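You operate a simulated robot arm through the tools that you are given. There is no shell and no other tool. Be economical: measure what you need, move in short steps, check, and stop when the job is done.

The job below is to be done with a simulated robot arm. You get a single attempt, and the scene is never put back.

## Task
Put the cream paper box marked "29" from the top of the purple-edged table on top of the orange pot there and the cream paper box marked "62" on top of the small orange pot there. Put the white card labelled "56" from the top of the orange-edged table on the small mat on the green table and the white card marked "92" on the space at the brown bar. Take the pink slipper from the top of the orange-edged table and leave it on the top of the wall bench. Fetch the orange dish and set it on the shelf under the wooden table. Put one of the saucers from the top of the orange-edged table on the top of the grey table. Pull the drawer of the grid box open. The order is free.

Only the result counts: the job must be done as asked and must still hold three seconds after the hand-in. Knocking over, shifting, dropping, spilling or breaking anything else fails it.

## Robot
A 6-joint arm with a two-finger parallel gripper on a trunk, on a base that drives. Base frame: it is fixed to the floor where the robot stands at the start and does not move with it; the origin is under the middle of the robot, x ahead of it, y to its left, z up; the surface under the hand at the start is at about z = 740. Lengths are in mm, angles in degrees, forces in N, time in s.
With the tool pointing down near the work surface it reaches from about 100 to 820 mm from the robot's upright axis, wherever it stands. Its first joint turns from -115.0 to 115.0 degrees. Places, roughly: cream paper box [500, -250, 750]; drawer of the grid box [-3200, -8800, 800]; orange dish (13x13x4 cm) [600, -800, 800]; orange pot (12x12x13 cm) [700, 300, 800]; pink slipper (25x9x7 cm) [300, -900, 800]; saucer [500, -2250, 750]; shelf under the wooden table [3200, -3700, 300]; small mat on the green table (22x26 cm) [1520, 940, 740]; small orange pot (10x10x12 cm) [700, 100, 800]; space at the brown bar (25x48 cm) [3160, -2080, 760]; top of the grey table [1300, -3200, 700]; top of the wall bench [3200, -1200, 800]; white card [500, -750, 750]. Payload 4.2 kg.
The tool frame sits at the grasp point between the pads (the TCP): z along the fingers, y along the line on which they close. The tips reach 23 mm beyond it. Largest opening 94 mm; finger width 38, thickness 10; the body of the gripper, 54 by 96 mm, starts 39 mm behind the TCP.
Orientation is told as [roll, pitch, yaw] about the base's x, y, z axes, in that order, counted from this pose: with the fingers straight down and closing along the base's y, the tool's x points along the base's -x, its y along +y and its z along -z.

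## Interface
- The arm moves only by the tool apply_moves. Its argument "increments" is a list of rows, each a list of 7 numbers: the shift along the tool's x, y, z in mm, then the turn, a rotation vector about the tool's x, y, z in degrees, then the gripper command, from -1 (shut) to 1 (fully open), values between in proportion. In form: [[x, y, z, wx, wy, wz, hand], ...]. A call has 1 to 10 rows; each row is the pose to reach, as a shift and turn from the pose commanded when the call began, along the tool's axes at that moment. A row lasts 0.2 s, in which the tool goes at most 50 mm and 8.6 degrees; a call with a longer step from one row to the next is refused whole, and so is a gripper value outside its range. A pose out of reach is approached as far as the arm can. The call stops where the force on the tool passes 40 N (or 10 N more than at its start, if that is more) or the arm is blocked; 0.2 s more then pass. The fingers move at their own pace (about 108 mm/s each) and stop on an object; they squeeze with about 23 N. The grip force told is the motor's: it shows also when the fingers shut on nothing. Time passes only in rows, and 0.2 s behind the last, so rows that repeat a pose let the fingers close. It gives the time, the measured TCP pose, the force on the tool (base axes), the opening and the grip force at its end, in the units of the frame above (readings bear some noise), with the torque about the TCP (base axes, N m) and any sound that the robot's microphone picked up.
- Cameras (640 x 400 px; columns grow to the right, rows downward): "scene" is now at [213.4, 153.2, 1442.9]; the picture's right is [-0.58, -0.82, -0.00], its down [-0.67, 0.47, -0.58] and it looks along [0.48, -0.33, -0.81] (base axes); focal length 254 px, centre (320, 200). "wrist" rides on the gripper at [86, 16, -74] in the tool frame; the picture's right is [-0.18, 0.98, 0.00], its down [-0.58, -0.11, -0.81] and it looks along [-0.79, -0.15, 0.59] (tool axes); focal length 243 px, centre (320, 200). There is no depth. A picture from a camera that has moved, and an enlarged one, comes with that camera's place and axes in the base frame and with its lens.
- get_image(camera): a new picture of that camera. The clock stands still meanwhile.
- raise_lower(by): slides the trunk up (or, below 0, down) by that many mm; the arm and the scene camera ride with it, the base frame stays. It gives what a move gives, with no picture.
- base_move(legs): drives the robot by 1 to 6 legs, each [ahead, turn to the left] in mm and degrees, along the robot's own axes; the way and the turn of a leg run together, so that a leg with both is an arc; at most 1500 mm and 180 degrees a leg. The arm and the cameras ride along, it lands a little off, and it stops where it bumps. It gives what a move gives.
- head_to(pan, tilt): turns the head with the scene camera to pan (to the left, within 80 degrees either way) and tilt (down, from -29 to 69), counted from straight ahead of the robot. It gives what a move gives.
- inspect(camera, box): a new picture of the part [left, top, right, bottom] of that camera's present view, enlarged. The clock stands still meanwhile.
- job_done(): hands the job in; it is judged then, once.

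Go step by step. Nothing tells you exact positions but the pictures and the camera data: compare them with the known pose of the tool, close in by small moves and look again before you grip or let go. The budget is 217 turns and 218 pictures, counting those below and the enlarged ones. Unless the task says otherwise, let go and move clear before handing in, and close with one line.

The tools are called after "Emit:" as a command line: name --pt "numbers of a row" for each row, then --argument value for the rest, lists and objects as JSON in quotes. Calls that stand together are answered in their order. apply_moves: Moves the arm, as the interface text tells. Its arguments: {"type":"object","properties":{"increments":{"type":"array","items":{"type":"array","items":{"type":"number"}}}},"required":["increments"]} The other tools are called the same way: raise_lower (by) slides the trunk up or down; base_move (legs) drives the base; head_to (pan, tilt) turns the head that bears the scene camera; get_image (camera) takes a picture; inspect (camera, box) takes an enlarged picture of a part of a camera's view; job_done () hands the job in.

At the start:

```text
time_s: 0.0
position: [520.4, -306.5, 1068.9]
orientation: [0.0, 0.0, 0.1]
ft_force: [0.3, 0.2, 0.8]
wrist_torque: [0.02, 0.04, 0.03]
opening: 93.9
grip_force: 0.0
trunk travel left (down, up): [-825.0, 165.0]
robot x, y, heading: [-0.2, -0.3, -0.1]
head pan, tilt: [-35.1, 54.4]
```

scene: 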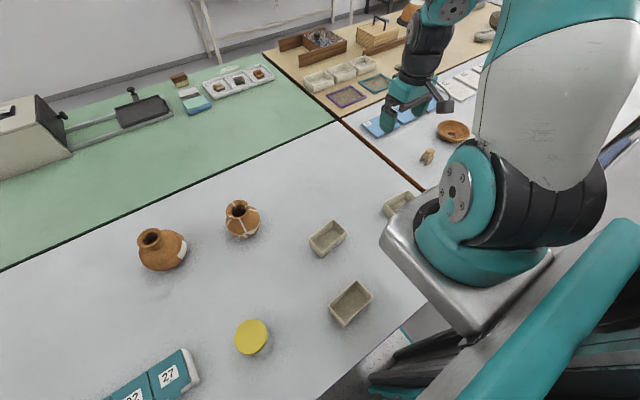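
wrist: 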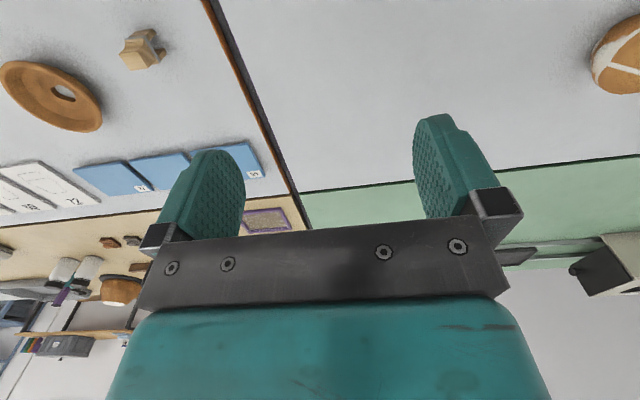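

I see the first table with two orange pots and several cream boxes; I'll look closer to read the labels and edges.

Emit:
inspect --camera "scene" --box '[100, 170, 440, 390]'

Emit:
head_to --pan -65 --tilt 40

Emit:
get_image --camera "scene"

```text
1.82 times, centred on (270, 280) of scene
camera zoom: at [213.4, 153.2, 1442.9], right [-0.58, -0.82, 0.0], down [-0.67, 0.47, -0.58], along [0.48, -0.33, -0.81], focal length 461 px, centre (411, 54)
```

zoom: 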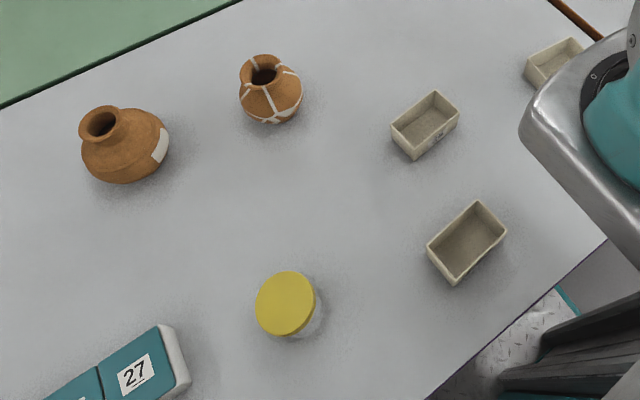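

```text
time_s: 0.9
position: [518.6, -306.9, 1067.3]
orientation: [0.0, 0.1, 0.1]
ft_force: [0.8, 0.5, -0.3]
wrist_torque: [-0.03, -0.03, -0.02]
opening: 94.3
grip_force: 0.1
trunk travel left (down, up): [-825.0, 165.0]
robot x, y, heading: [-1.7, -0.5, 0.0]
head pan, tilt: [-65.0, 40.0]
```

```text
214 pictures are left
camera scene: at [190.0, 118.0, 1462.8], right [-0.91, -0.42, 0.0], down [-0.27, 0.58, -0.77], along [0.32, -0.69, -0.64], focal length 254 px, centre (320, 200)
```

scene: 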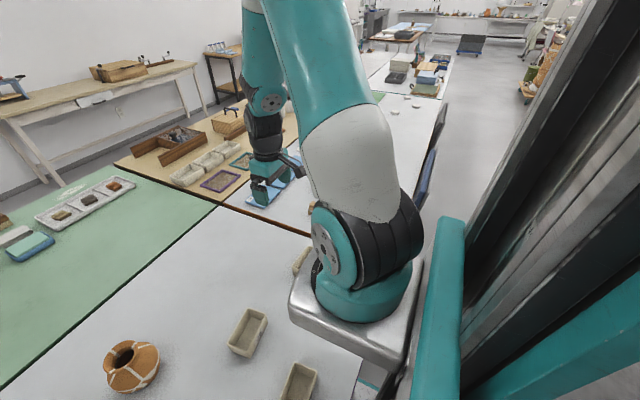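

The three cream boxes are small open ones with a label on the side; I'll aim the head at them to read the numbers.

Emit:
head_to --pan -30 --tilt 60

Emit:
inspect --camera "scene" --box '[290, 120, 450, 220]'

Emit:
get_image --camera "scene"

```text
time_s: 2.0
position: [520.0, -306.2, 1067.1]
orientation: [0.0, 0.0, 0.1]
ft_force: [0.2, 0.7, 0.2]
wrist_torque: [-0.02, 0.04, 0.01]
opening: 93.8
grip_force: 0.1
trunk travel left (down, up): [-825.0, 165.0]
robot x, y, heading: [2.2, 2.2, 0.1]
head pan, tilt: [-30.0, 60.0]
```

```text
4.00 times, centred on (370, 170) of scene
camera zoom: at [211.7, 161.7, 1436.1], right [-0.5, -0.87, 0.0], down [-0.75, 0.43, -0.5], along [0.43, -0.25, -0.87], focal length 1014 px, centre (120, 320)
```

zoom: 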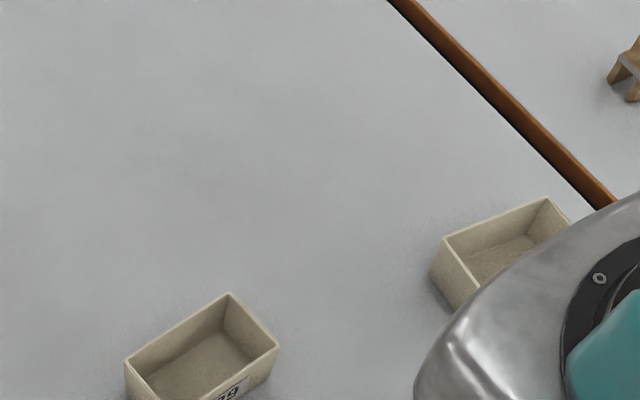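

```text
212 pictures are left
camera scene: at [211.7, 161.7, 1436.1], right [-0.5, -0.87, 0.0], down [-0.75, 0.43, -0.5], along [0.43, -0.25, -0.87], focal length 254 px, centre (320, 200)
```

scene: 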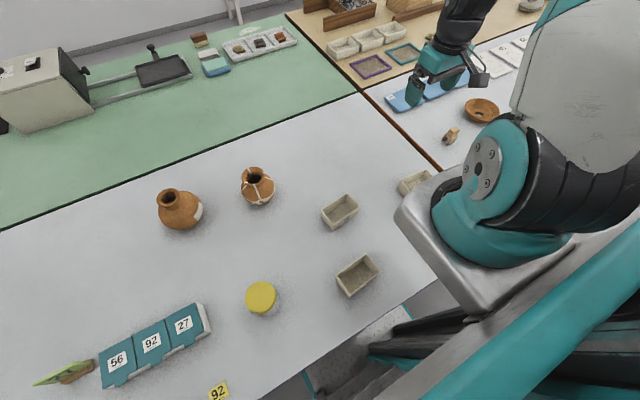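

The middle box shows part of a label; zoom in on it and the other.

Emit:
inspect --camera "scene" --box '[315, 185, 365, 235]'

Emit:
inspect --camera "scene" --box '[330, 250, 390, 300]'

```text
8.00 times, centred on (340, 210) of scene
camera zoom: at [211.7, 161.7, 1436.1], right [-0.5, -0.87, 0.0], down [-0.75, 0.43, -0.5], along [0.43, -0.25, -0.87], focal length 2029 px, centre (160, 120)
```

zoom: 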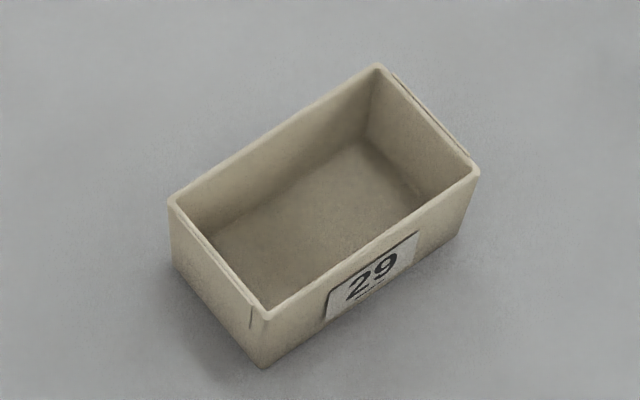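

```text
8.00 times, centred on (360, 275) of scene
camera zoom: at [211.7, 161.7, 1436.1], right [-0.5, -0.87, 0.0], down [-0.75, 0.43, -0.5], along [0.43, -0.25, -0.87], focal length 2029 px, centre (0, -400)
```

zoom: 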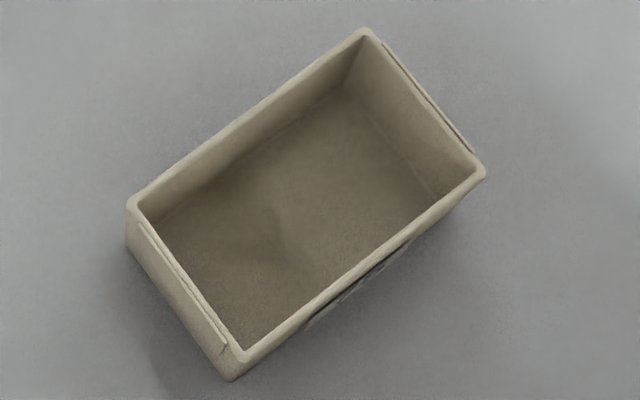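

The middle box is "29". I'll bring the wrist camera behind the third box to read its label.

Emit:
apply_moves --pt "30 0 35 0 0 0 1" --pt "60 0 70 0 0 0 1" --pt "90 0 105 0 0 0 1" --pt "120 0 140 0 0 0 1" --pt "150 0 175 0 0 0 1" --pt "184 0 205 0 0 0 1"

Emit:
get_image --camera "wrist"

Emit:
get_image --camera "scene"

```text
time_s: 3.4
position: [335.3, -303.0, 863.5]
orientation: [0.0, 0.1, 0.0]
ft_force: [-0.1, -0.1, -0.3]
wrist_torque: [-0.04, 0.02, 0.0]
opening: 94.1
grip_force: 0.0
trunk travel left (down, up): [-825.0, 165.0]
robot x, y, heading: [-2.4, 1.0, 0.1]
head pan, tilt: [-30.0, 60.0]
```

```text
209 pictures are left
camera wrist: at [246.8, -287.2, 939.3], right [0.18, 0.98, 0.0], down [0.58, -0.11, 0.81], along [0.79, -0.15, -0.59], focal length 243 px, centre (320, 200)
```

wrist: 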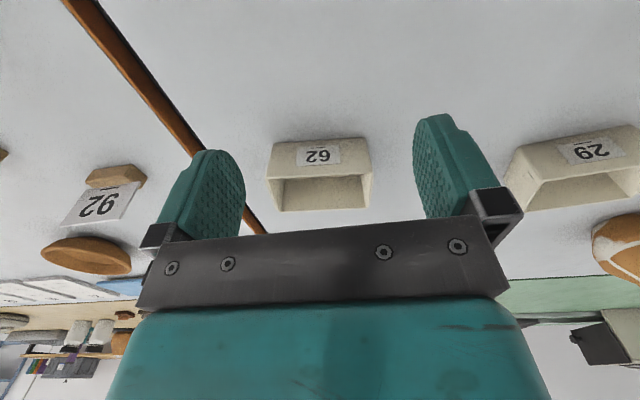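

```text
208 pictures are left
camera scene: at [211.9, 162.2, 1436.1], right [-0.5, -0.87, 0.0], down [-0.75, 0.43, -0.5], along [0.43, -0.25, -0.87], focal length 254 px, centre (320, 200)
```

scene: 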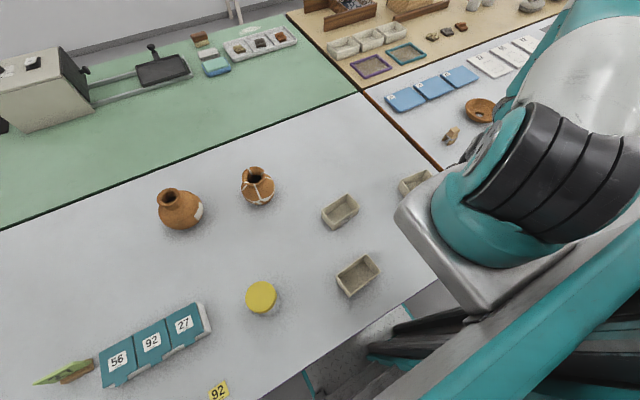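

Inspect the labels seen by the wrist camera enlarged (the picture is upside down).

Emit:
inspect --camera "wrist" --box '[260, 120, 380, 220]'

Emit:
inspect --camera "wrist" --box '[0, 140, 160, 320]'

Emit:
inspect --camera "scene" --box '[340, 0, 540, 150]'

```text
4.00 times, centred on (320, 170) of wrist
camera zoom: at [246.8, -287.2, 939.3], right [0.18, 0.98, 0.0], down [0.58, -0.11, 0.81], along [0.79, -0.15, -0.59], focal length 970 px, centre (320, 320)
```

zoom: 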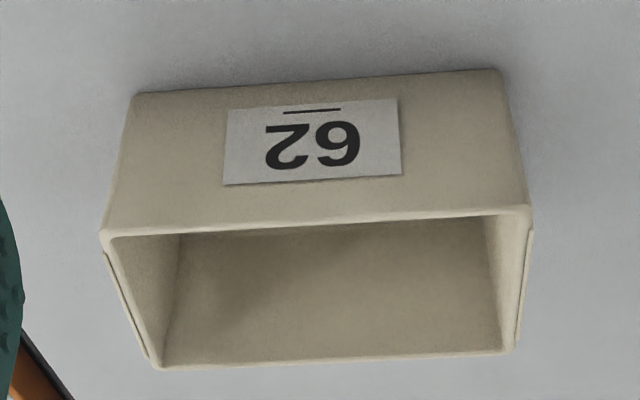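

```text
2.22 times, centred on (80, 230) of wrist
camera zoom: at [246.8, -287.2, 939.3], right [0.18, 0.98, 0.0], down [0.58, -0.11, 0.81], along [0.79, -0.15, -0.59], focal length 539 px, centre (853, 133)
```

zoom: 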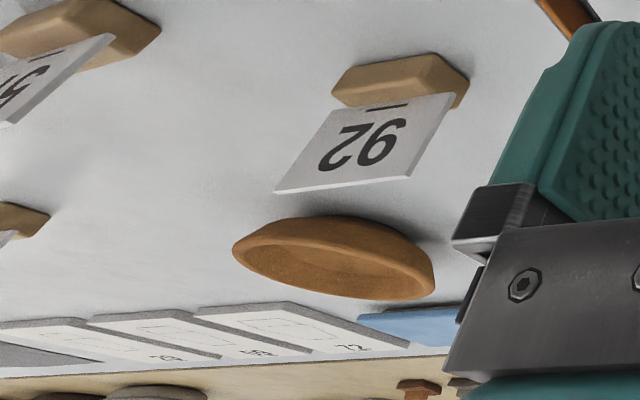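

```text
2.67 times, centred on (440, 75) of scene
camera zoom: at [211.9, 162.2, 1436.1], right [-0.5, -0.87, 0.0], down [-0.75, 0.43, -0.5], along [0.43, -0.25, -0.87], focal length 676 px, centre (0, 533)
```

zoom: 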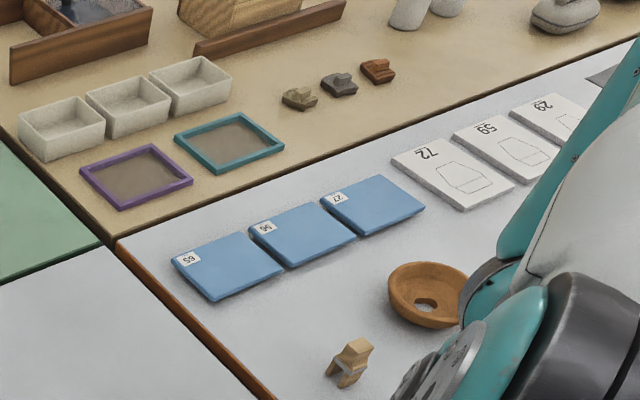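

The centred box looks like "62" (underline at the bottom side). I'll check the near box too, to be sure, and read the sizes.

Emit:
apply_moves --pt "19 38 -2 0 0 0 1" --pt "38 76 -4 0 0 0 1" --pt "57 114 -6 0 0 0 1" --pt "76 152 -8 0 0 0 1" --pt "95 190 -10 0 0 0 1" --pt "114 228 -12 0 0 0 1" --pt "133 266 -14 0 0 0 1" --pt "150 303 -15 0 0 0 1"

Emit:
get_image --camera "wrist"

Emit:
get_image --camera "scene"

```text
time_s: 4.9
position: [215.8, -60.3, 795.1]
orientation: [-1.7, -0.7, -7.0]
ft_force: [124.6, -3.0, 22.2]
wrist_torque: [0.86, 12.04, -3.18]
opening: 94.1
grip_force: 0.1
out of reach, approached as far as the arm can: row 2, 3, 4, 5, 6, 7
trunk travel left (down, up): [-825.0, 165.0]
robot x, y, heading: [-0.8, 1.3, -0.0]
head pan, tilt: [-30.0, 60.0]
stopped in row 7: the force on the tool passed its limit at 286 N (the readings are from after the stop); the commanded pose is now the measured one
```

```text
204 pictures are left
camera wrist: at [130.8, -32.1, 870.0], right [0.3, 0.95, -0.03], down [0.56, -0.15, 0.82], along [0.77, -0.26, -0.58], focal length 243 px, centre (320, 200)
```

wrist: 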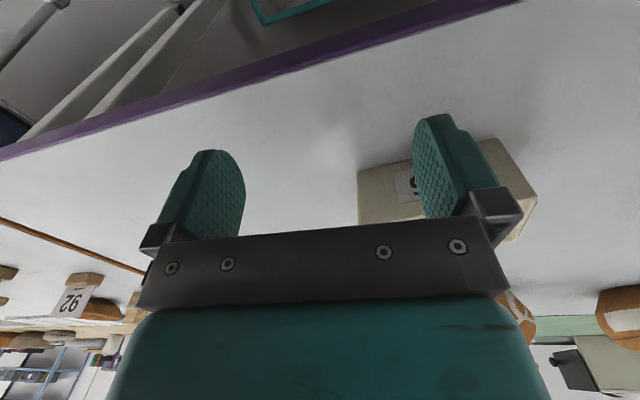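

```text
203 pictures are left
camera scene: at [217.1, 162.5, 1435.8], right [-0.5, -0.87, 0.0], down [-0.75, 0.43, -0.5], along [0.43, -0.25, -0.87], focal length 254 px, centre (320, 200)
```

scene: 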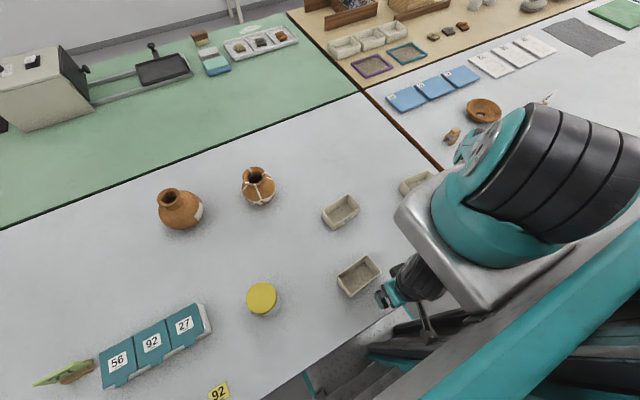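

The arm hit its inner limit and pressed against itself; nothing on the table moved. Back off up and forward.

Emit:
apply_moves --pt "-20 0 -5 0 0 0 1" --pt "-45 0 -25 0 0 0 1" --pt "-70 0 -65 0 0 0 1" --pt "-90 -20 -105 0 0 0 1"

Emit:
get_image --camera "wrist"

```text
time_s: 5.9
position: [248.3, -42.2, 798.8]
orientation: [-1.0, -0.3, -5.7]
ft_force: [-0.3, -0.5, -0.2]
wrist_torque: [0.02, 0.0, 0.01]
opening: 93.9
grip_force: 0.1
out of reach, approached as far as the arm can: row 1, 2, 3, 4
trunk travel left (down, up): [-825.0, 165.0]
robot x, y, heading: [0.7, -0.6, -0.1]
head pan, tilt: [-30.0, 60.0]
```

```text
202 pictures are left
camera wrist: at [163.0, -15.1, 873.7], right [0.28, 0.96, -0.02], down [0.56, -0.15, 0.81], along [0.78, -0.24, -0.58], focal length 243 px, centre (320, 200)
```

wrist: 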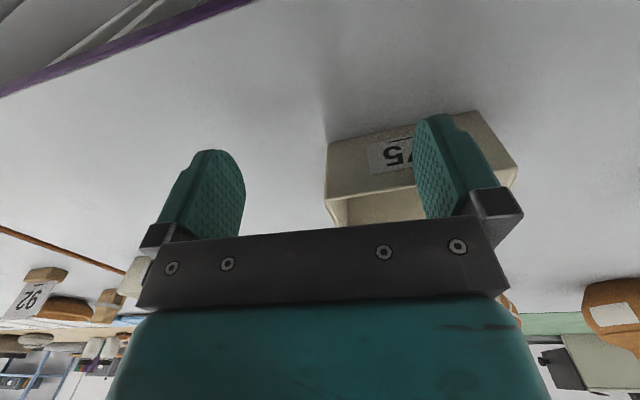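

The near box reads "75", so the third box is "62". I'll lift with the trunk to get clear before moving out.

Emit:
raise_lower --by 120

Emit:
apply_moves --pt "-40 0 0 0 0 0 1" --pt "-80 0 0 0 0 0 1" --pt "-120 0 0 0 0 2 1" --pt "-160 0 0 0 0 4 1" --pt "-200 0 0 0 0 5.7 1"

Emit:
get_image --camera "scene"

```text
time_s: 7.4
position: [248.0, -42.5, 918.8]
orientation: [-1.2, -0.3, -5.8]
ft_force: [-0.1, 0.2, -0.1]
wrist_torque: [0.03, 0.01, 0.01]
opening: 94.1
grip_force: 0.1
trunk travel left (down, up): [-945.0, 45.0]
robot x, y, heading: [2.2, -0.2, 0.3]
head pan, tilt: [-30.0, 60.0]
```

```text
time_s: 8.6
position: [316.6, -108.0, 915.0]
orientation: [-1.3, -0.9, -11.4]
ft_force: [1.3, -0.3, 0.7]
wrist_torque: [-0.05, 0.05, -0.02]
opening: 94.2
grip_force: 0.1
out of reach, approached as far as the arm can: row 1, 2, 3, 4, 5
trunk travel left (down, up): [-945.0, 45.0]
robot x, y, heading: [-2.8, -1.0, 0.0]
head pan, tilt: [-30.0, 60.0]
```

```text
201 pictures are left
camera scene: at [212.8, 162.9, 1555.9], right [-0.5, -0.87, 0.0], down [-0.75, 0.43, -0.5], along [0.43, -0.25, -0.87], focal length 254 px, centre (320, 200)
```

scene: 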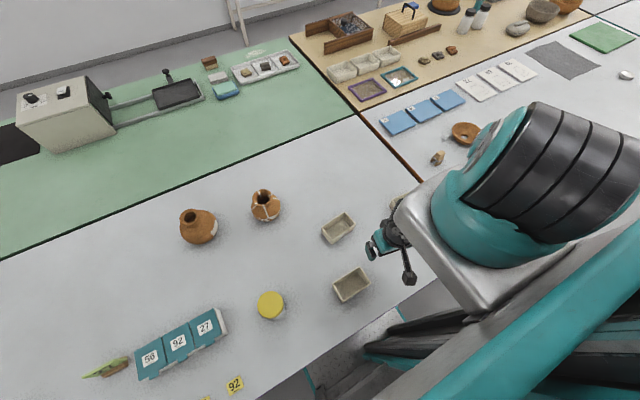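

Let me see where it settles with a null command.

Emit:
apply_moves --pt "0 0 0 0 0 0 1" --pt "0 0 0 0 0 0 1" --pt "0 0 0 0 0 0 1"

Emit:
head_to --pan -60 --tilt 65

Emit:
get_image --camera "scene"

```text
time_s: 9.4
position: [316.3, -107.4, 915.0]
orientation: [-1.3, -0.8, -11.4]
ft_force: [0.4, 0.6, 0.2]
wrist_torque: [0.01, 0.03, -0.01]
opening: 94.2
grip_force: 0.0
trunk travel left (down, up): [-945.0, 45.0]
robot x, y, heading: [4.9, 3.4, 0.0]
head pan, tilt: [-30.0, 60.0]
```

```text
time_s: 10.3
position: [315.6, -108.4, 914.8]
orientation: [-1.3, -0.9, -11.3]
ft_force: [-0.8, 0.3, -0.6]
wrist_torque: [-0.02, 0.02, -0.01]
opening: 94.1
grip_force: 0.1
trunk travel left (down, up): [-945.0, 45.0]
robot x, y, heading: [2.8, -3.1, 0.1]
head pan, tilt: [-60.0, 65.0]
```

```text
200 pictures are left
camera scene: at [184.4, 142.9, 1550.6], right [-0.86, -0.5, 0.0], down [-0.46, 0.78, -0.42], along [0.21, -0.37, -0.91], focal length 254 px, centre (320, 200)
```

scene: 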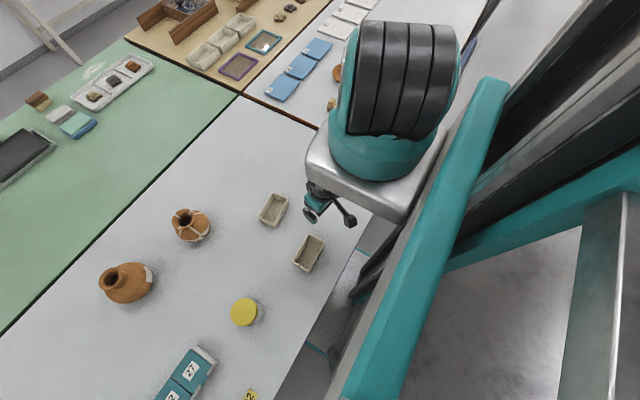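

The arm is folded beneath its mounting plate. I'll sweep it back out toward (420,-300), the known good region.

Emit:
apply_moves --pt "-24 -28 0 0 0 -2 1" --pt "-48 -56 0 0 0 -4 1" --pt "-72 -84 0 0 0 -6 1" --pt "-96 -112 0 0 0 -8 1" --pt "-120 -140 0 0 0 -10 1" --pt "-140 -165 0 0 0 -11.4 1"

Emit:
get_image --camera "scene"

```text
time_s: 11.7
position: [307.4, -157.6, 916.2]
orientation: [-3.7, -0.5, -0.9]
ft_force: [0.2, 0.4, -0.3]
wrist_torque: [-0.02, -0.04, -0.01]
opening: 94.1
grip_force: 0.1
out of reach, approached as far as the arm can: row 1, 2, 3, 4, 5, 6
trunk travel left (down, up): [-945.0, 45.0]
robot x, y, heading: [0.3, -1.7, 0.5]
head pan, tilt: [-60.0, 65.0]
```

```text
199 pictures are left
camera scene: at [184.4, 143.5, 1550.5], right [-0.86, -0.5, 0.0], down [-0.46, 0.78, -0.42], along [0.21, -0.37, -0.91], focal length 254 px, centre (320, 200)
```

scene: 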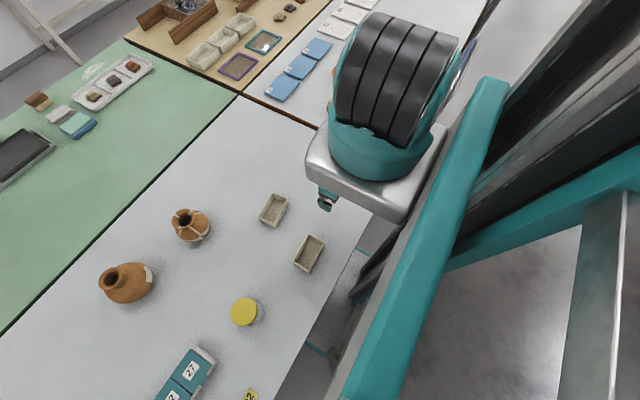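

Try a vertical probing move to see what freedom the arm has here.

Emit:
apply_moves --pt "0 0 -20 0 0 0 1" --pt "0 0 -40 0 0 0 1" --pt "0 0 -40 0 0 0 1"

Emit:
apply_moves --pt "-20 0 0 0 0 0 1" --pt "-40 0 0 0 0 0 1" --pt "-40 0 0 0 0 0 1"

Emit:
apply_moves --pt "0 -20 0 0 0 0 1" --pt "0 -40 0 0 0 0 1" --pt "0 -40 0 0 0 0 1"

Emit:
get_image --camera "scene"

Emit:
get_image --camera "wrist"

```text
time_s: 12.5
position: [307.3, -136.6, 915.6]
orientation: [-1.2, -0.2, -0.1]
ft_force: [-0.1, -0.9, -0.2]
wrist_torque: [-0.05, 0.01, 0.03]
opening: 93.8
grip_force: 0.1
out of reach, approached as far as the arm can: row 1, 2, 3
trunk travel left (down, up): [-945.0, 45.0]
robot x, y, heading: [1.2, -1.8, 0.0]
head pan, tilt: [-60.0, 65.0]
```

```text
time_s: 13.3
position: [320.0, -138.1, 915.3]
orientation: [-3.2, -3.8, 0.1]
ft_force: [0.0, -0.4, -0.5]
wrist_torque: [0.02, -0.02, -0.01]
opening: 94.1
grip_force: 0.1
out of reach, approached as far as the arm can: row 1, 2
trunk travel left (down, up): [-945.0, 45.0]
robot x, y, heading: [2.1, 0.3, 0.2]
head pan, tilt: [-60.0, 65.0]
```

```text
time_s: 14.1
position: [324.2, -148.1, 914.8]
orientation: [-4.3, -4.7, 0.3]
ft_force: [-0.5, 0.7, 0.3]
wrist_torque: [-0.03, -0.03, 0.0]
opening: 94.0
grip_force: 0.0
out of reach, approached as far as the arm can: row 1, 2
trunk travel left (down, up): [-945.0, 45.0]
robot x, y, heading: [-1.4, -5.4, 0.1]
head pan, tilt: [-60.0, 65.0]
```

```text
198 pictures are left
camera scene: at [184.3, 142.9, 1550.5], right [-0.86, -0.5, 0.0], down [-0.46, 0.78, -0.42], along [0.21, -0.37, -0.91], focal length 254 px, centre (320, 200)
```

scene: 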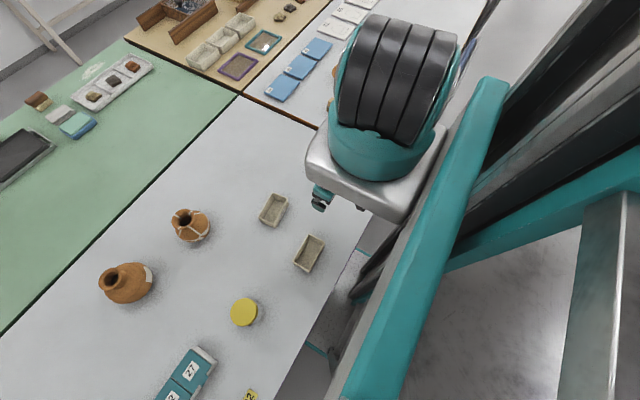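

```text
197 pictures are left
camera wrist: at [230.2, -125.7, 982.0], right [0.19, 0.98, -0.06], down [0.51, -0.05, 0.86], along [0.84, -0.19, -0.51], focal length 243 px, centre (320, 200)
```

wrist: 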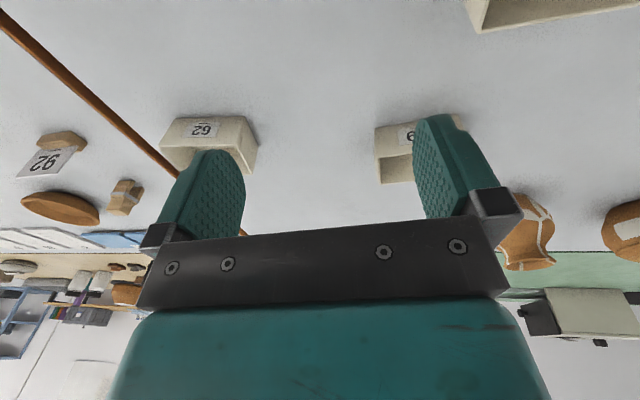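

Going up is blocked by the arm's folding; try moving down, which unfolds it (no box is directly below).

Emit:
apply_moves --pt "0 0 30 0 0 0 1" --pt "0 0 60 0 0 0 1" --pt "0 0 80 0 0 0 1"

Emit:
apply_moves --pt "0 -40 0 0 0 0 1" --pt "0 -80 0 0 0 0 1" --pt "0 -120 0 0 0 0 1"

```text
time_s: 14.9
position: [307.4, -131.4, 906.2]
orientation: [-1.4, -0.2, -0.2]
ft_force: [0.0, 0.8, -0.2]
wrist_torque: [-0.01, 0.02, 0.04]
opening: 94.2
grip_force: 0.0
out of reach, approached as far as the arm can: row 1, 2, 3
trunk travel left (down, up): [-945.0, 45.0]
robot x, y, heading: [-2.3, -0.7, 0.2]
head pan, tilt: [-60.0, 65.0]
```

```text
time_s: 15.7
position: [307.6, -140.5, 915.2]
orientation: [-1.5, -0.3, -0.3]
ft_force: [-0.8, -0.1, -0.3]
wrist_torque: [-0.03, 0.01, 0.01]
opening: 94.2
grip_force: 0.0
out of reach, approached as far as the arm can: row 1, 2, 3
trunk travel left (down, up): [-945.0, 45.0]
robot x, y, heading: [-1.5, 2.0, 0.0]
head pan, tilt: [-60.0, 65.0]
```

I infer joint 1 is at its +115° limit with the wrist tucked in; I'll extend along that direction (+y) and down, then swing forward.

Emit:
apply_moves --pt "12 30 8 0 0 0 1" --pt "24 60 16 0 0 0 1" --pt "30 90 25 0 0 0 1" --pt "30 125 40 0 0 0 1" --pt "18 160 55 0 0 0 1" --pt "10 190 55 0 0 0 1"

```text
time_s: 17.1
position: [266.2, -35.8, 871.1]
orientation: [-1.2, -0.2, -0.1]
ft_force: [0.7, -0.2, 0.1]
wrist_torque: [0.01, 0.04, -0.03]
opening: 94.2
grip_force: 0.2
out of reach, approached as far as the arm can: row 4, 5, 6
trunk travel left (down, up): [-945.0, 45.0]
robot x, y, heading: [3.3, -1.7, -0.1]
head pan, tilt: [-60.0, 65.0]
```

Progress. Continue along the same line.

Emit:
apply_moves --pt "12 25 0 0 0 0 1" --pt "24 50 0 0 0 0 1" --pt "36 75 0 0 0 0 1" --pt "48 100 0 0 0 0 1"

Emit:
get_image --camera "scene"

```text
time_s: 18.1
position: [217.9, 61.6, 869.3]
orientation: [-1.3, -0.3, -0.3]
ft_force: [-0.4, 0.4, 0.4]
wrist_torque: [0.02, -0.01, -0.01]
opening: 93.9
grip_force: 0.0
out of reach, approached as far as the arm can: row 1
trunk travel left (down, up): [-945.0, 45.0]
robot x, y, heading: [-0.0, 2.0, -0.1]
head pan, tilt: [-60.0, 65.0]
```

```text
196 pictures are left
camera scene: at [184.3, 142.7, 1550.6], right [-0.86, -0.5, 0.0], down [-0.46, 0.78, -0.42], along [0.21, -0.37, -0.91], focal length 254 px, centre (320, 200)
```

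scene: 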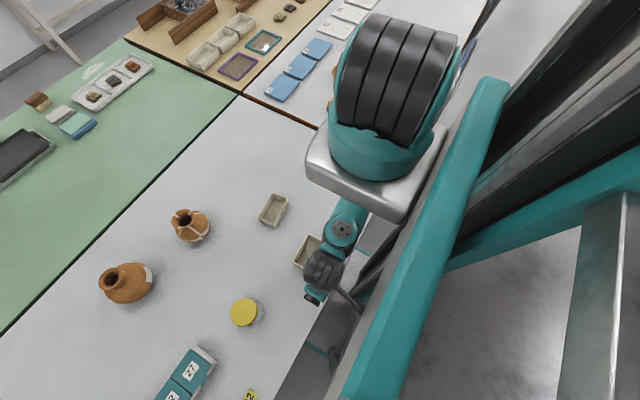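

Now free. Swing outward in a wide arc, rising, with base +x.

Emit:
apply_moves --pt "-5 35 0 0 0 0 1" --pt "-35 70 -10 0 0 0 1" --pt "-75 80 -30 0 0 0 1" --pt "-120 80 -45 0 0 0 1" --pt "-165 80 -60 0 0 0 1" --pt "-210 70 -70 1 0 0 1" --pt "-255 60 -80 1 0 0 1"

Emit:
get_image --camera "scene"

```text
time_s: 19.7
position: [299.1, 67.5, 929.7]
orientation: [-2.1, -0.3, -0.1]
ft_force: [0.1, 0.8, 1.0]
wrist_torque: [0.02, 0.0, 0.02]
opening: 94.2
grip_force: 0.1
out of reach, approached as far as the arm can: row 1, 2, 3, 4, 5, 6, 7
trunk travel left (down, up): [-945.0, 45.0]
robot x, y, heading: [2.1, -0.7, -0.0]
head pan, tilt: [-60.0, 65.0]
```

```text
195 pictures are left
camera scene: at [184.4, 143.0, 1550.5], right [-0.86, -0.5, 0.0], down [-0.46, 0.78, -0.42], along [0.21, -0.37, -0.91], focal length 254 px, centre (320, 200)
```

scene: 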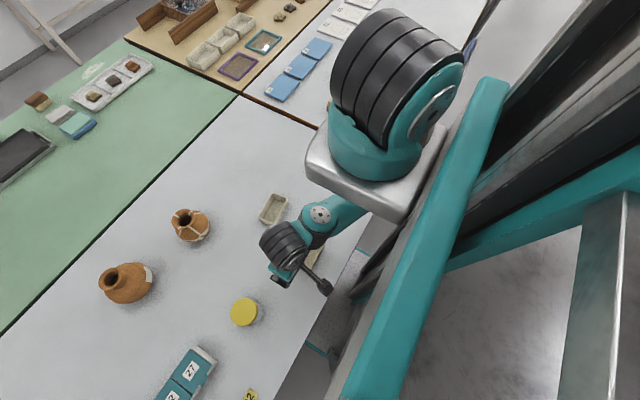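

I now understand: the forearm slipped back under the mounting plate. I'll raise the trunk and retrace low past the axis to flip it back.

Emit:
raise_lower --by 45

Emit:
apply_moves --pt "5 -35 20 2 0 0 1" --pt "15 -70 40 2 0 0 1" --pt "25 -105 60 2 0 0 1" --pt "20 -140 80 2 0 0 1" --pt "5 -175 100 2 0 0 1" --pt "-8 -207 110 2 0 0 1"

```text
time_s: 20.6
position: [297.9, 68.2, 974.6]
orientation: [-2.0, -0.4, 0.0]
ft_force: [-0.4, 0.8, -0.5]
wrist_torque: [0.0, 0.01, -0.01]
opening: 93.9
grip_force: 0.1
trunk travel left (down, up): [-990.0, 0.0]
robot x, y, heading: [4.2, 1.6, 0.2]
head pan, tilt: [-60.0, 65.0]
```

```text
time_s: 22.0
position: [304.5, -108.4, 897.8]
orientation: [-4.4, -0.3, -0.2]
ft_force: [-1.0, 0.0, 0.4]
wrist_torque: [-0.01, 0.0, -0.01]
opening: 93.8
grip_force: 0.0
out of reach, approached as far as the arm can: row 1, 2, 3, 5, 6
trunk travel left (down, up): [-990.0, 0.0]
robot x, y, heading: [0.6, 0.1, 0.1]
head pan, tilt: [-60.0, 65.0]
```

Continue down and toward -y.

Emit:
apply_moves --pt "0 -10 20 -2 0 0 1" --pt "0 -20 45 -4 0 0 1" --pt "-10 -50 45 -4 0 0 1" --pt "-20 -85 45 -4 0 0 1" --pt "-30 -120 45 -4 0 0 1" --pt "-40 -155 40 -4 0 0 1"

Emit:
get_image --camera "scene"

```text
time_s: 23.4
position: [307.6, -127.3, 953.9]
orientation: [-0.2, -0.3, -0.2]
ft_force: [0.1, 0.5, -0.9]
wrist_torque: [0.0, 0.04, 0.04]
opening: 94.1
grip_force: 0.1
out of reach, approached as far as the arm can: row 1, 2, 3, 4, 5, 6
trunk travel left (down, up): [-990.0, 0.0]
robot x, y, heading: [0.7, 2.7, -0.0]
head pan, tilt: [-60.0, 65.0]
```

```text
194 pictures are left
camera scene: at [184.2, 143.1, 1595.5], right [-0.86, -0.5, 0.0], down [-0.46, 0.78, -0.42], along [0.21, -0.37, -0.91], focal length 254 px, centre (320, 200)
```

scene: 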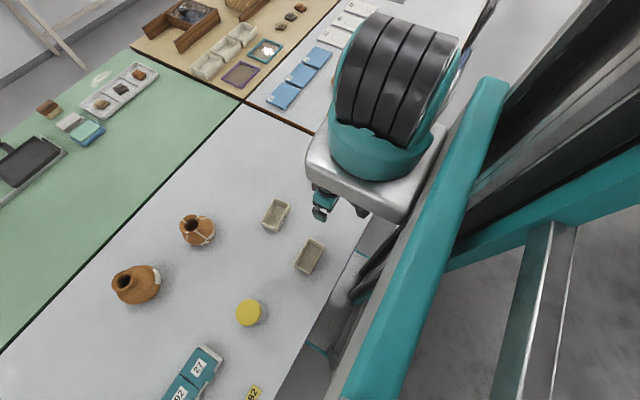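

Try moving outward and up toward the original pose.

Emit:
apply_moves --pt "-10 -35 -15 0 0 0 1" --pt "-20 -70 -30 0 0 0 1" --pt "-30 -105 -45 0 0 0 1" --pt "-45 -140 -60 0 0 0 1" --pt "-60 -175 -75 0 0 0 1" --pt "-75 -205 -95 0 0 0 1" --pt "-90 -205 -115 0 0 0 1"

Emit:
get_image --camera "wrist"

```text
time_s: 25.0
position: [308.5, -130.1, 959.1]
orientation: [-0.5, -0.4, -0.2]
ft_force: [0.3, -0.5, 0.2]
wrist_torque: [-0.01, 0.03, 0.0]
opening: 93.9
grip_force: 0.0
out of reach, approached as far as the arm can: row 1, 2, 3, 4, 5, 6, 7
trunk travel left (down, up): [-990.0, 0.0]
robot x, y, heading: [1.1, -3.3, -0.0]
head pan, tilt: [-60.0, 65.0]
```

```text
193 pictures are left
camera wrist: at [220.2, -114.0, 1034.0], right [0.19, 0.98, -0.01], down [0.58, -0.1, 0.81], along [0.8, -0.16, -0.59], focal length 243 px, centre (320, 200)
```

wrist: 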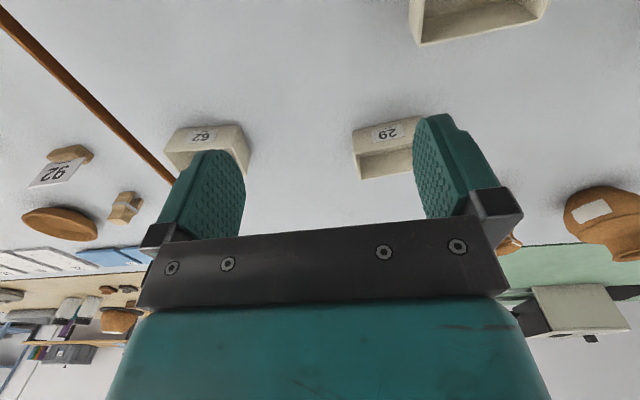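

Re-reading the pictures: joint 1 really is near +115° and the arm is normal but tucked; I'll go back out along +y and then extend forward to larger radius.

Emit:
apply_moves --pt "12 25 10 0 0 0 1" --pt "24 50 25 0 0 0 1" --pt "36 78 45 0 0 0 1" --pt "48 105 55 0 0 0 1" --pt "60 135 60 0 0 0 1" --pt "72 165 60 0 0 0 1" --pt "82 195 60 0 0 0 1" --pt "85 230 60 0 0 0 1"

Emit:
apply_moves --pt "-30 15 0 0 0 0 1" --pt "-60 30 0 0 0 0 1" --pt "-90 45 0 0 0 0 1" --pt "-120 50 0 0 0 0 1" --pt "-150 50 0 0 0 0 1" --pt "-180 50 0 0 0 0 1"

Emit:
get_image --camera "scene"

```text
time_s: 26.8
position: [223.7, 99.6, 898.4]
orientation: [0.0, -0.3, -0.2]
ft_force: [-0.6, -1.2, 0.1]
wrist_torque: [0.0, 0.0, 0.0]
opening: 93.8
grip_force: 0.0
out of reach, approached as far as the arm can: row 2, 5
trunk travel left (down, up): [-990.0, 0.0]
robot x, y, heading: [-2.3, -4.0, -0.1]
head pan, tilt: [-60.0, 65.0]
```

```text
time_s: 28.2
position: [305.0, 85.3, 893.0]
orientation: [0.0, -0.2, -0.1]
ft_force: [-0.3, 0.2, -0.3]
wrist_torque: [-0.02, -0.01, 0.01]
opening: 94.0
grip_force: 0.1
out of reach, approached as far as the arm can: row 1, 2, 3, 4, 5, 6
trunk travel left (down, up): [-990.0, 0.0]
robot x, y, heading: [0.9, -0.9, 0.0]
head pan, tilt: [-60.0, 65.0]
```

```text
192 pictures are left
camera scene: at [184.4, 142.9, 1595.5], right [-0.86, -0.5, 0.0], down [-0.46, 0.78, -0.42], along [0.21, -0.37, -0.91], focal length 254 px, centre (320, 200)
```

scene: 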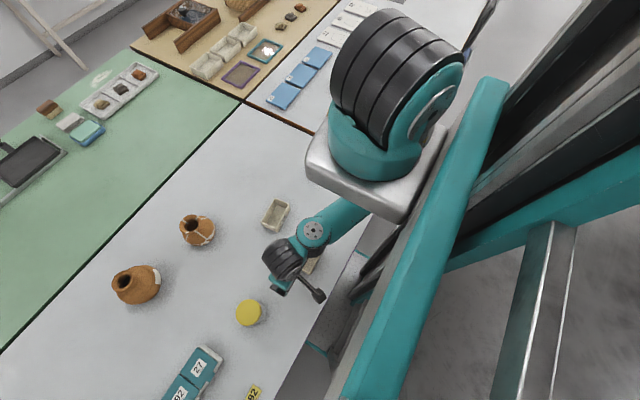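

To understand the arm posture, I'll yaw the gripper so the wrist camera looks back at the arm.

Emit:
apply_moves --pt "0 0 0 0 0 8 1" --pt "0 0 0 0 0 16 1" --pt "0 0 0 0 0 24 1" --pt "0 0 0 0 0 32 1" --pt "0 0 0 0 0 40 1" --pt "0 0 0 0 0 48 1" --pt "0 0 0 0 0 56 1" --pt "0 0 0 0 0 64 1" --pt "0 0 0 0 0 72 1" --pt "0 0 0 0 0 80 1"

Emit:
get_image --camera "wrist"

Emit:
head_to --pan -80 --tilt 30

Emit:
get_image --camera "scene"

```text
time_s: 30.4
position: [304.3, 81.3, 893.8]
orientation: [0.1, 0.0, -80.3]
ft_force: [-0.2, -0.3, -0.9]
wrist_torque: [-0.03, -0.01, 0.0]
opening: 94.0
grip_force: 0.0
trunk travel left (down, up): [-990.0, 0.0]
robot x, y, heading: [0.9, 1.9, 0.5]
head pan, tilt: [-60.0, 65.0]
```

```text
191 pictures are left
camera wrist: at [304.3, 168.9, 970.2], right [1.0, -0.02, 0.0], down [-0.01, -0.59, 0.81], along [-0.01, -0.81, -0.59], focal length 243 px, centre (320, 200)
```

wrist: 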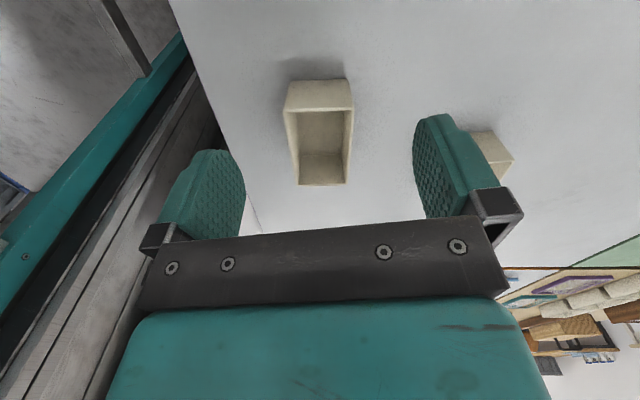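

```text
time_s: 31.4
position: [304.2, 79.4, 894.1]
orientation: [0.1, 0.0, -80.2]
ft_force: [-0.5, 0.4, 0.3]
wrist_torque: [0.02, 0.02, 0.0]
opening: 94.0
grip_force: 0.1
trunk travel left (down, up): [-990.0, 0.0]
robot x, y, heading: [-1.9, -2.4, 0.2]
head pan, tilt: [-80.0, 30.0]
```

```text
190 pictures are left
camera scene: at [169.8, 106.4, 1643.1], right [-0.98, -0.18, 0.0], down [-0.09, 0.49, -0.87], along [0.15, -0.85, -0.5], focal length 254 px, centre (320, 200)
```

scene: 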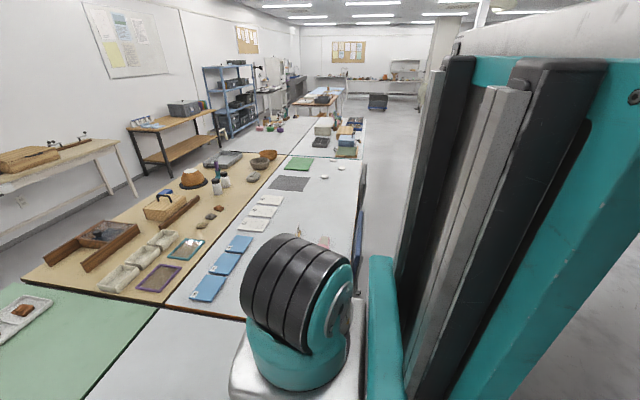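

The elbow has folded underneath. I'll bring the wrist back up to the fold point close to the shoulder and then up and out again so it unfolds upwards.

Emit:
apply_moves --pt "-35 -2 -24 0 0 0 1" --pt "-70 -4 -48 0 0 0 1" --pt "-105 -6 -71 0 0 0 1" --pt "-125 -10 -105 0 0 0 1" --pt "-141 -12 -141 0 0 0 1" --pt "-141 -12 -180 0 0 0 1" --pt "-141 -12 -220 0 0 0 1" --pt "-120 -12 -250 0 0 0 1" --pt "-90 -10 -280 0 0 0 1" --pt "-50 -7 -300 0 0 0 1"

Emit:
get_image --camera "scene"

```text
time_s: 33.6
position: [285.8, 33.1, 998.9]
orientation: [0.2, 0.0, -80.1]
ft_force: [-0.1, 0.0, 0.7]
wrist_torque: [0.02, 0.01, 0.0]
opening: 93.8
grip_force: 0.0
out of reach, approached as far as the arm can: row 1, 2, 3, 4, 5, 6, 7, 8, 9, 10
trunk travel left (down, up): [-990.0, 0.0]
robot x, y, heading: [3.9, -1.2, -0.2]
head pan, tilt: [-80.0, 30.0]
```

```text
189 pictures are left
camera scene: at [169.8, 106.4, 1643.2], right [-0.98, -0.18, 0.0], down [-0.09, 0.49, -0.87], along [0.15, -0.85, -0.5], focal length 254 px, centre (320, 200)
```

scene: 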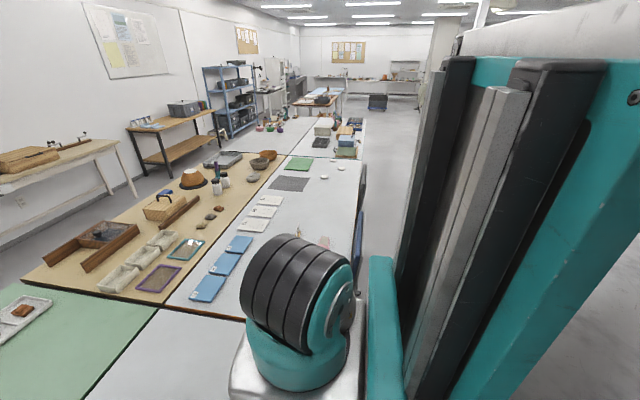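

It rises toward the shoulder. I'll aim at the fold point and hold there to see where it settles.

Emit:
apply_moves --pt "-32 5 -15 0 0 0 1" --pt "-64 10 -30 0 0 0 1" --pt "-97 14 -46 0 0 0 1" --pt "-97 14 -46 0 0 0 1" --pt "-97 14 -46 0 0 0 1"

Emit:
get_image --camera "scene"

```text
time_s: 34.8
position: [267.9, -6.9, 974.8]
orientation: [0.2, -0.1, -80.1]
ft_force: [0.4, -0.6, 0.2]
wrist_torque: [0.0, 0.02, 0.0]
opening: 93.8
grip_force: 0.0
out of reach, approached as far as the arm can: row 1, 2, 3, 4, 5
trunk travel left (down, up): [-990.0, 0.0]
robot x, y, heading: [-2.8, 1.1, 0.4]
head pan, tilt: [-80.0, 30.0]
```

```text
188 pictures are left
camera scene: at [169.7, 106.1, 1643.2], right [-0.98, -0.18, 0.0], down [-0.09, 0.49, -0.87], along [0.15, -0.85, -0.5], focal length 254 px, centre (320, 200)
```

scene: 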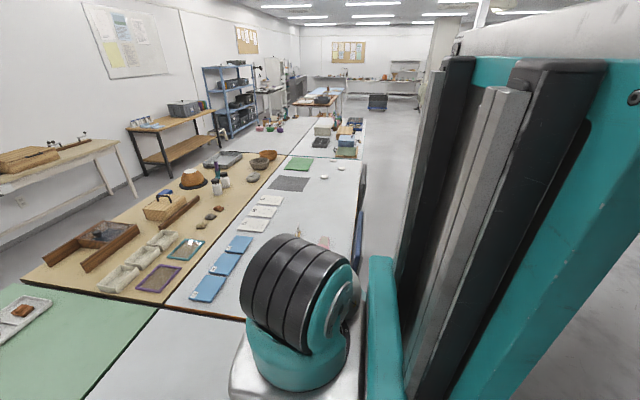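

I need to see the arm itself: move out a bit and pitch the gripper so the wrist camera looks back up at it.

Emit:
apply_moves --pt "40 0 0 0 -4 0 1" --pt "80 0 0 0 -10 0 1" --pt "120 0 0 0 -17 0 1" --pt "150 0 0 0 -25 0 1" --pt "150 0 0 0 -33 0 1" --pt "150 0 0 0 -41 0 1" --pt "150 0 0 0 -49 0 1" --pt "150 0 0 0 -56 0 1"

Emit:
get_image --camera "wrist"

Emit:
head_to --pan -60 --tilt 60

Emit:
get_image --camera "scene"

```text
time_s: 36.7
position: [224.5, -60.9, 796.2]
orientation: [0.5, -45.9, -80.8]
ft_force: [-1.3, 3.3, 25.2]
wrist_torque: [0.05, -1.19, 0.19]
opening: 93.9
grip_force: 0.0
out of reach, approached as far as the arm can: row 2, 3, 4, 5, 6, 7, 8
trunk travel left (down, up): [-990.0, 0.0]
robot x, y, heading: [-1.2, -1.2, 0.3]
head pan, tilt: [-80.0, 30.0]
stopped in row 8: the force on the tool passed its limit at 41 N (the readings are from after the stop); the commanded pose is now the measured one
```

```text
187 pictures are left
camera wrist: at [220.4, 54.8, 787.6], right [0.99, 0.04, 0.14], down [-0.14, 0.15, 0.98], along [0.02, -0.99, 0.16], focal length 243 px, centre (320, 200)
```

wrist: 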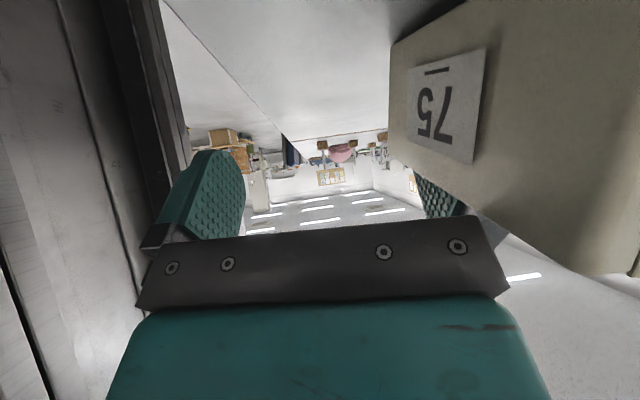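

```text
time_s: 37.6
position: [224.9, -60.9, 796.2]
orientation: [0.4, -45.8, -80.5]
ft_force: [-0.9, 8.1, 36.8]
wrist_torque: [0.27, -1.79, 0.4]
opening: 94.1
grip_force: 0.0
trunk travel left (down, up): [-990.0, 0.0]
robot x, y, heading: [0.5, -2.8, 0.2]
head pan, tilt: [-60.0, 60.0]
```

```text
186 pictures are left
camera scene: at [186.6, 138.4, 1601.4], right [-0.86, -0.5, 0.0], down [-0.43, 0.75, -0.5], along [0.25, -0.43, -0.87], focal length 254 px, centre (320, 200)
```

scene: 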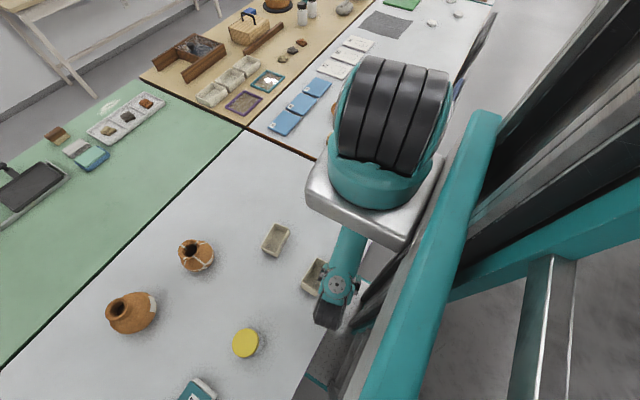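

Contact reported near the table edge beside box 75; I back straight up at once, then restore the vertical tool.

Emit:
apply_moves --pt "-14 0 -14 0 0 0 1" --pt "-28 0 -28 0 0 0 1" --pt "-50 0 -50 0 0 0 1" --pt "-75 0 -75 0 0 0 1"

Emit:
get_image --camera "scene"

Emit:
get_image --camera "wrist"

```text
time_s: 38.6
position: [225.2, -60.9, 795.3]
orientation: [0.5, -45.9, -80.5]
ft_force: [-0.1, 8.5, 37.6]
wrist_torque: [0.17, -1.73, 0.41]
opening: 94.2
grip_force: 0.0
out of reach, approached as far as the arm can: row 1, 2, 3, 4
trunk travel left (down, up): [-990.0, 0.0]
robot x, y, heading: [-0.6, 1.9, 0.1]
head pan, tilt: [-60.0, 60.0]
```

```text
185 pictures are left
camera scene: at [186.6, 138.4, 1601.2], right [-0.86, -0.5, 0.0], down [-0.43, 0.75, -0.5], along [0.25, -0.43, -0.87], focal length 254 px, centre (320, 200)
```

scene: 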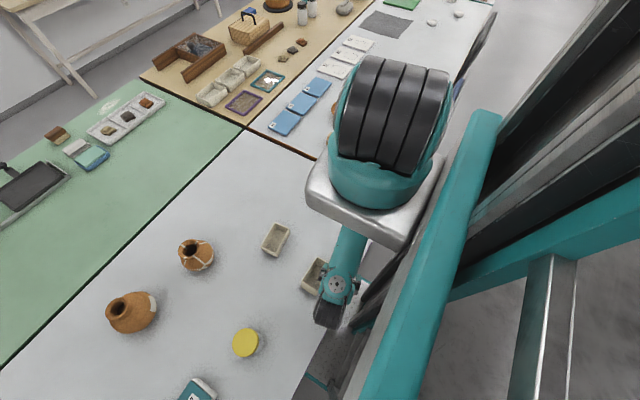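

```text
184 pictures are left
camera wrist: at [220.3, 54.2, 786.8], right [0.99, 0.04, 0.14], down [-0.14, 0.15, 0.98], along [0.02, -0.99, 0.16], focal length 243 px, centre (320, 200)
```

wrist: 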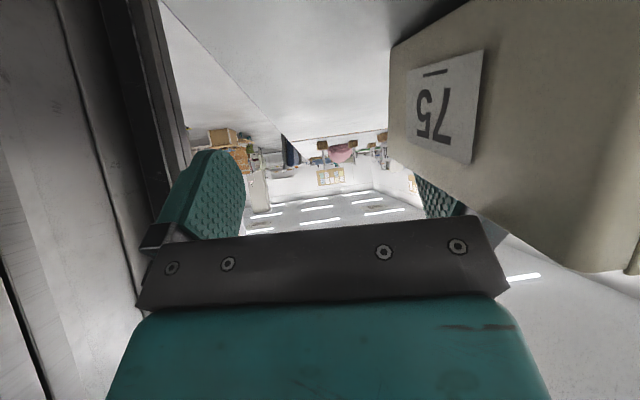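

Undo the pitch while staying in place.

Emit:
apply_moves --pt "0 0 0 0 8 0 1" --pt "0 0 0 0 16 0 1" --pt "0 0 0 0 24 0 1" --pt "0 0 0 0 32 0 1" --pt "0 0 0 0 40 0 1" --pt "0 0 0 0 46 0 1"

Emit:
get_image --camera "scene"

```text
time_s: 40.0
position: [208.0, 47.1, 846.1]
orientation: [-0.2, -0.4, -80.0]
ft_force: [-0.3, 0.9, 0.6]
wrist_torque: [-0.01, -0.02, -0.03]
opening: 94.1
grip_force: 0.2
out of reach, approached as far as the arm can: row 2, 3, 4, 5, 6
trunk travel left (down, up): [-990.0, 0.0]
robot x, y, heading: [0.6, 1.4, 0.0]
head pan, tilt: [-60.0, 60.0]
```

```text
183 pictures are left
camera scene: at [187.3, 138.1, 1601.0], right [-0.86, -0.5, 0.0], down [-0.44, 0.75, -0.5], along [0.25, -0.43, -0.87], focal length 254 px, centre (320, 200)
```

scene: 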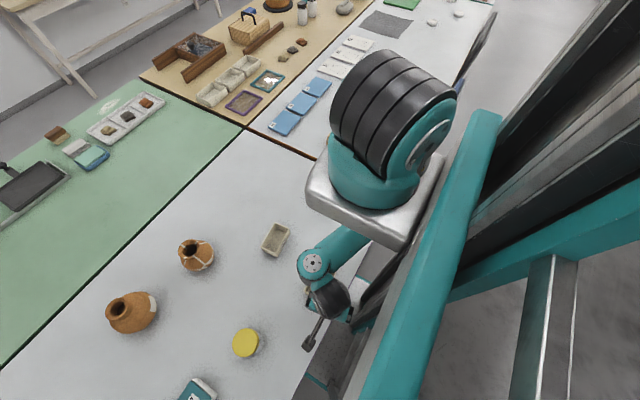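

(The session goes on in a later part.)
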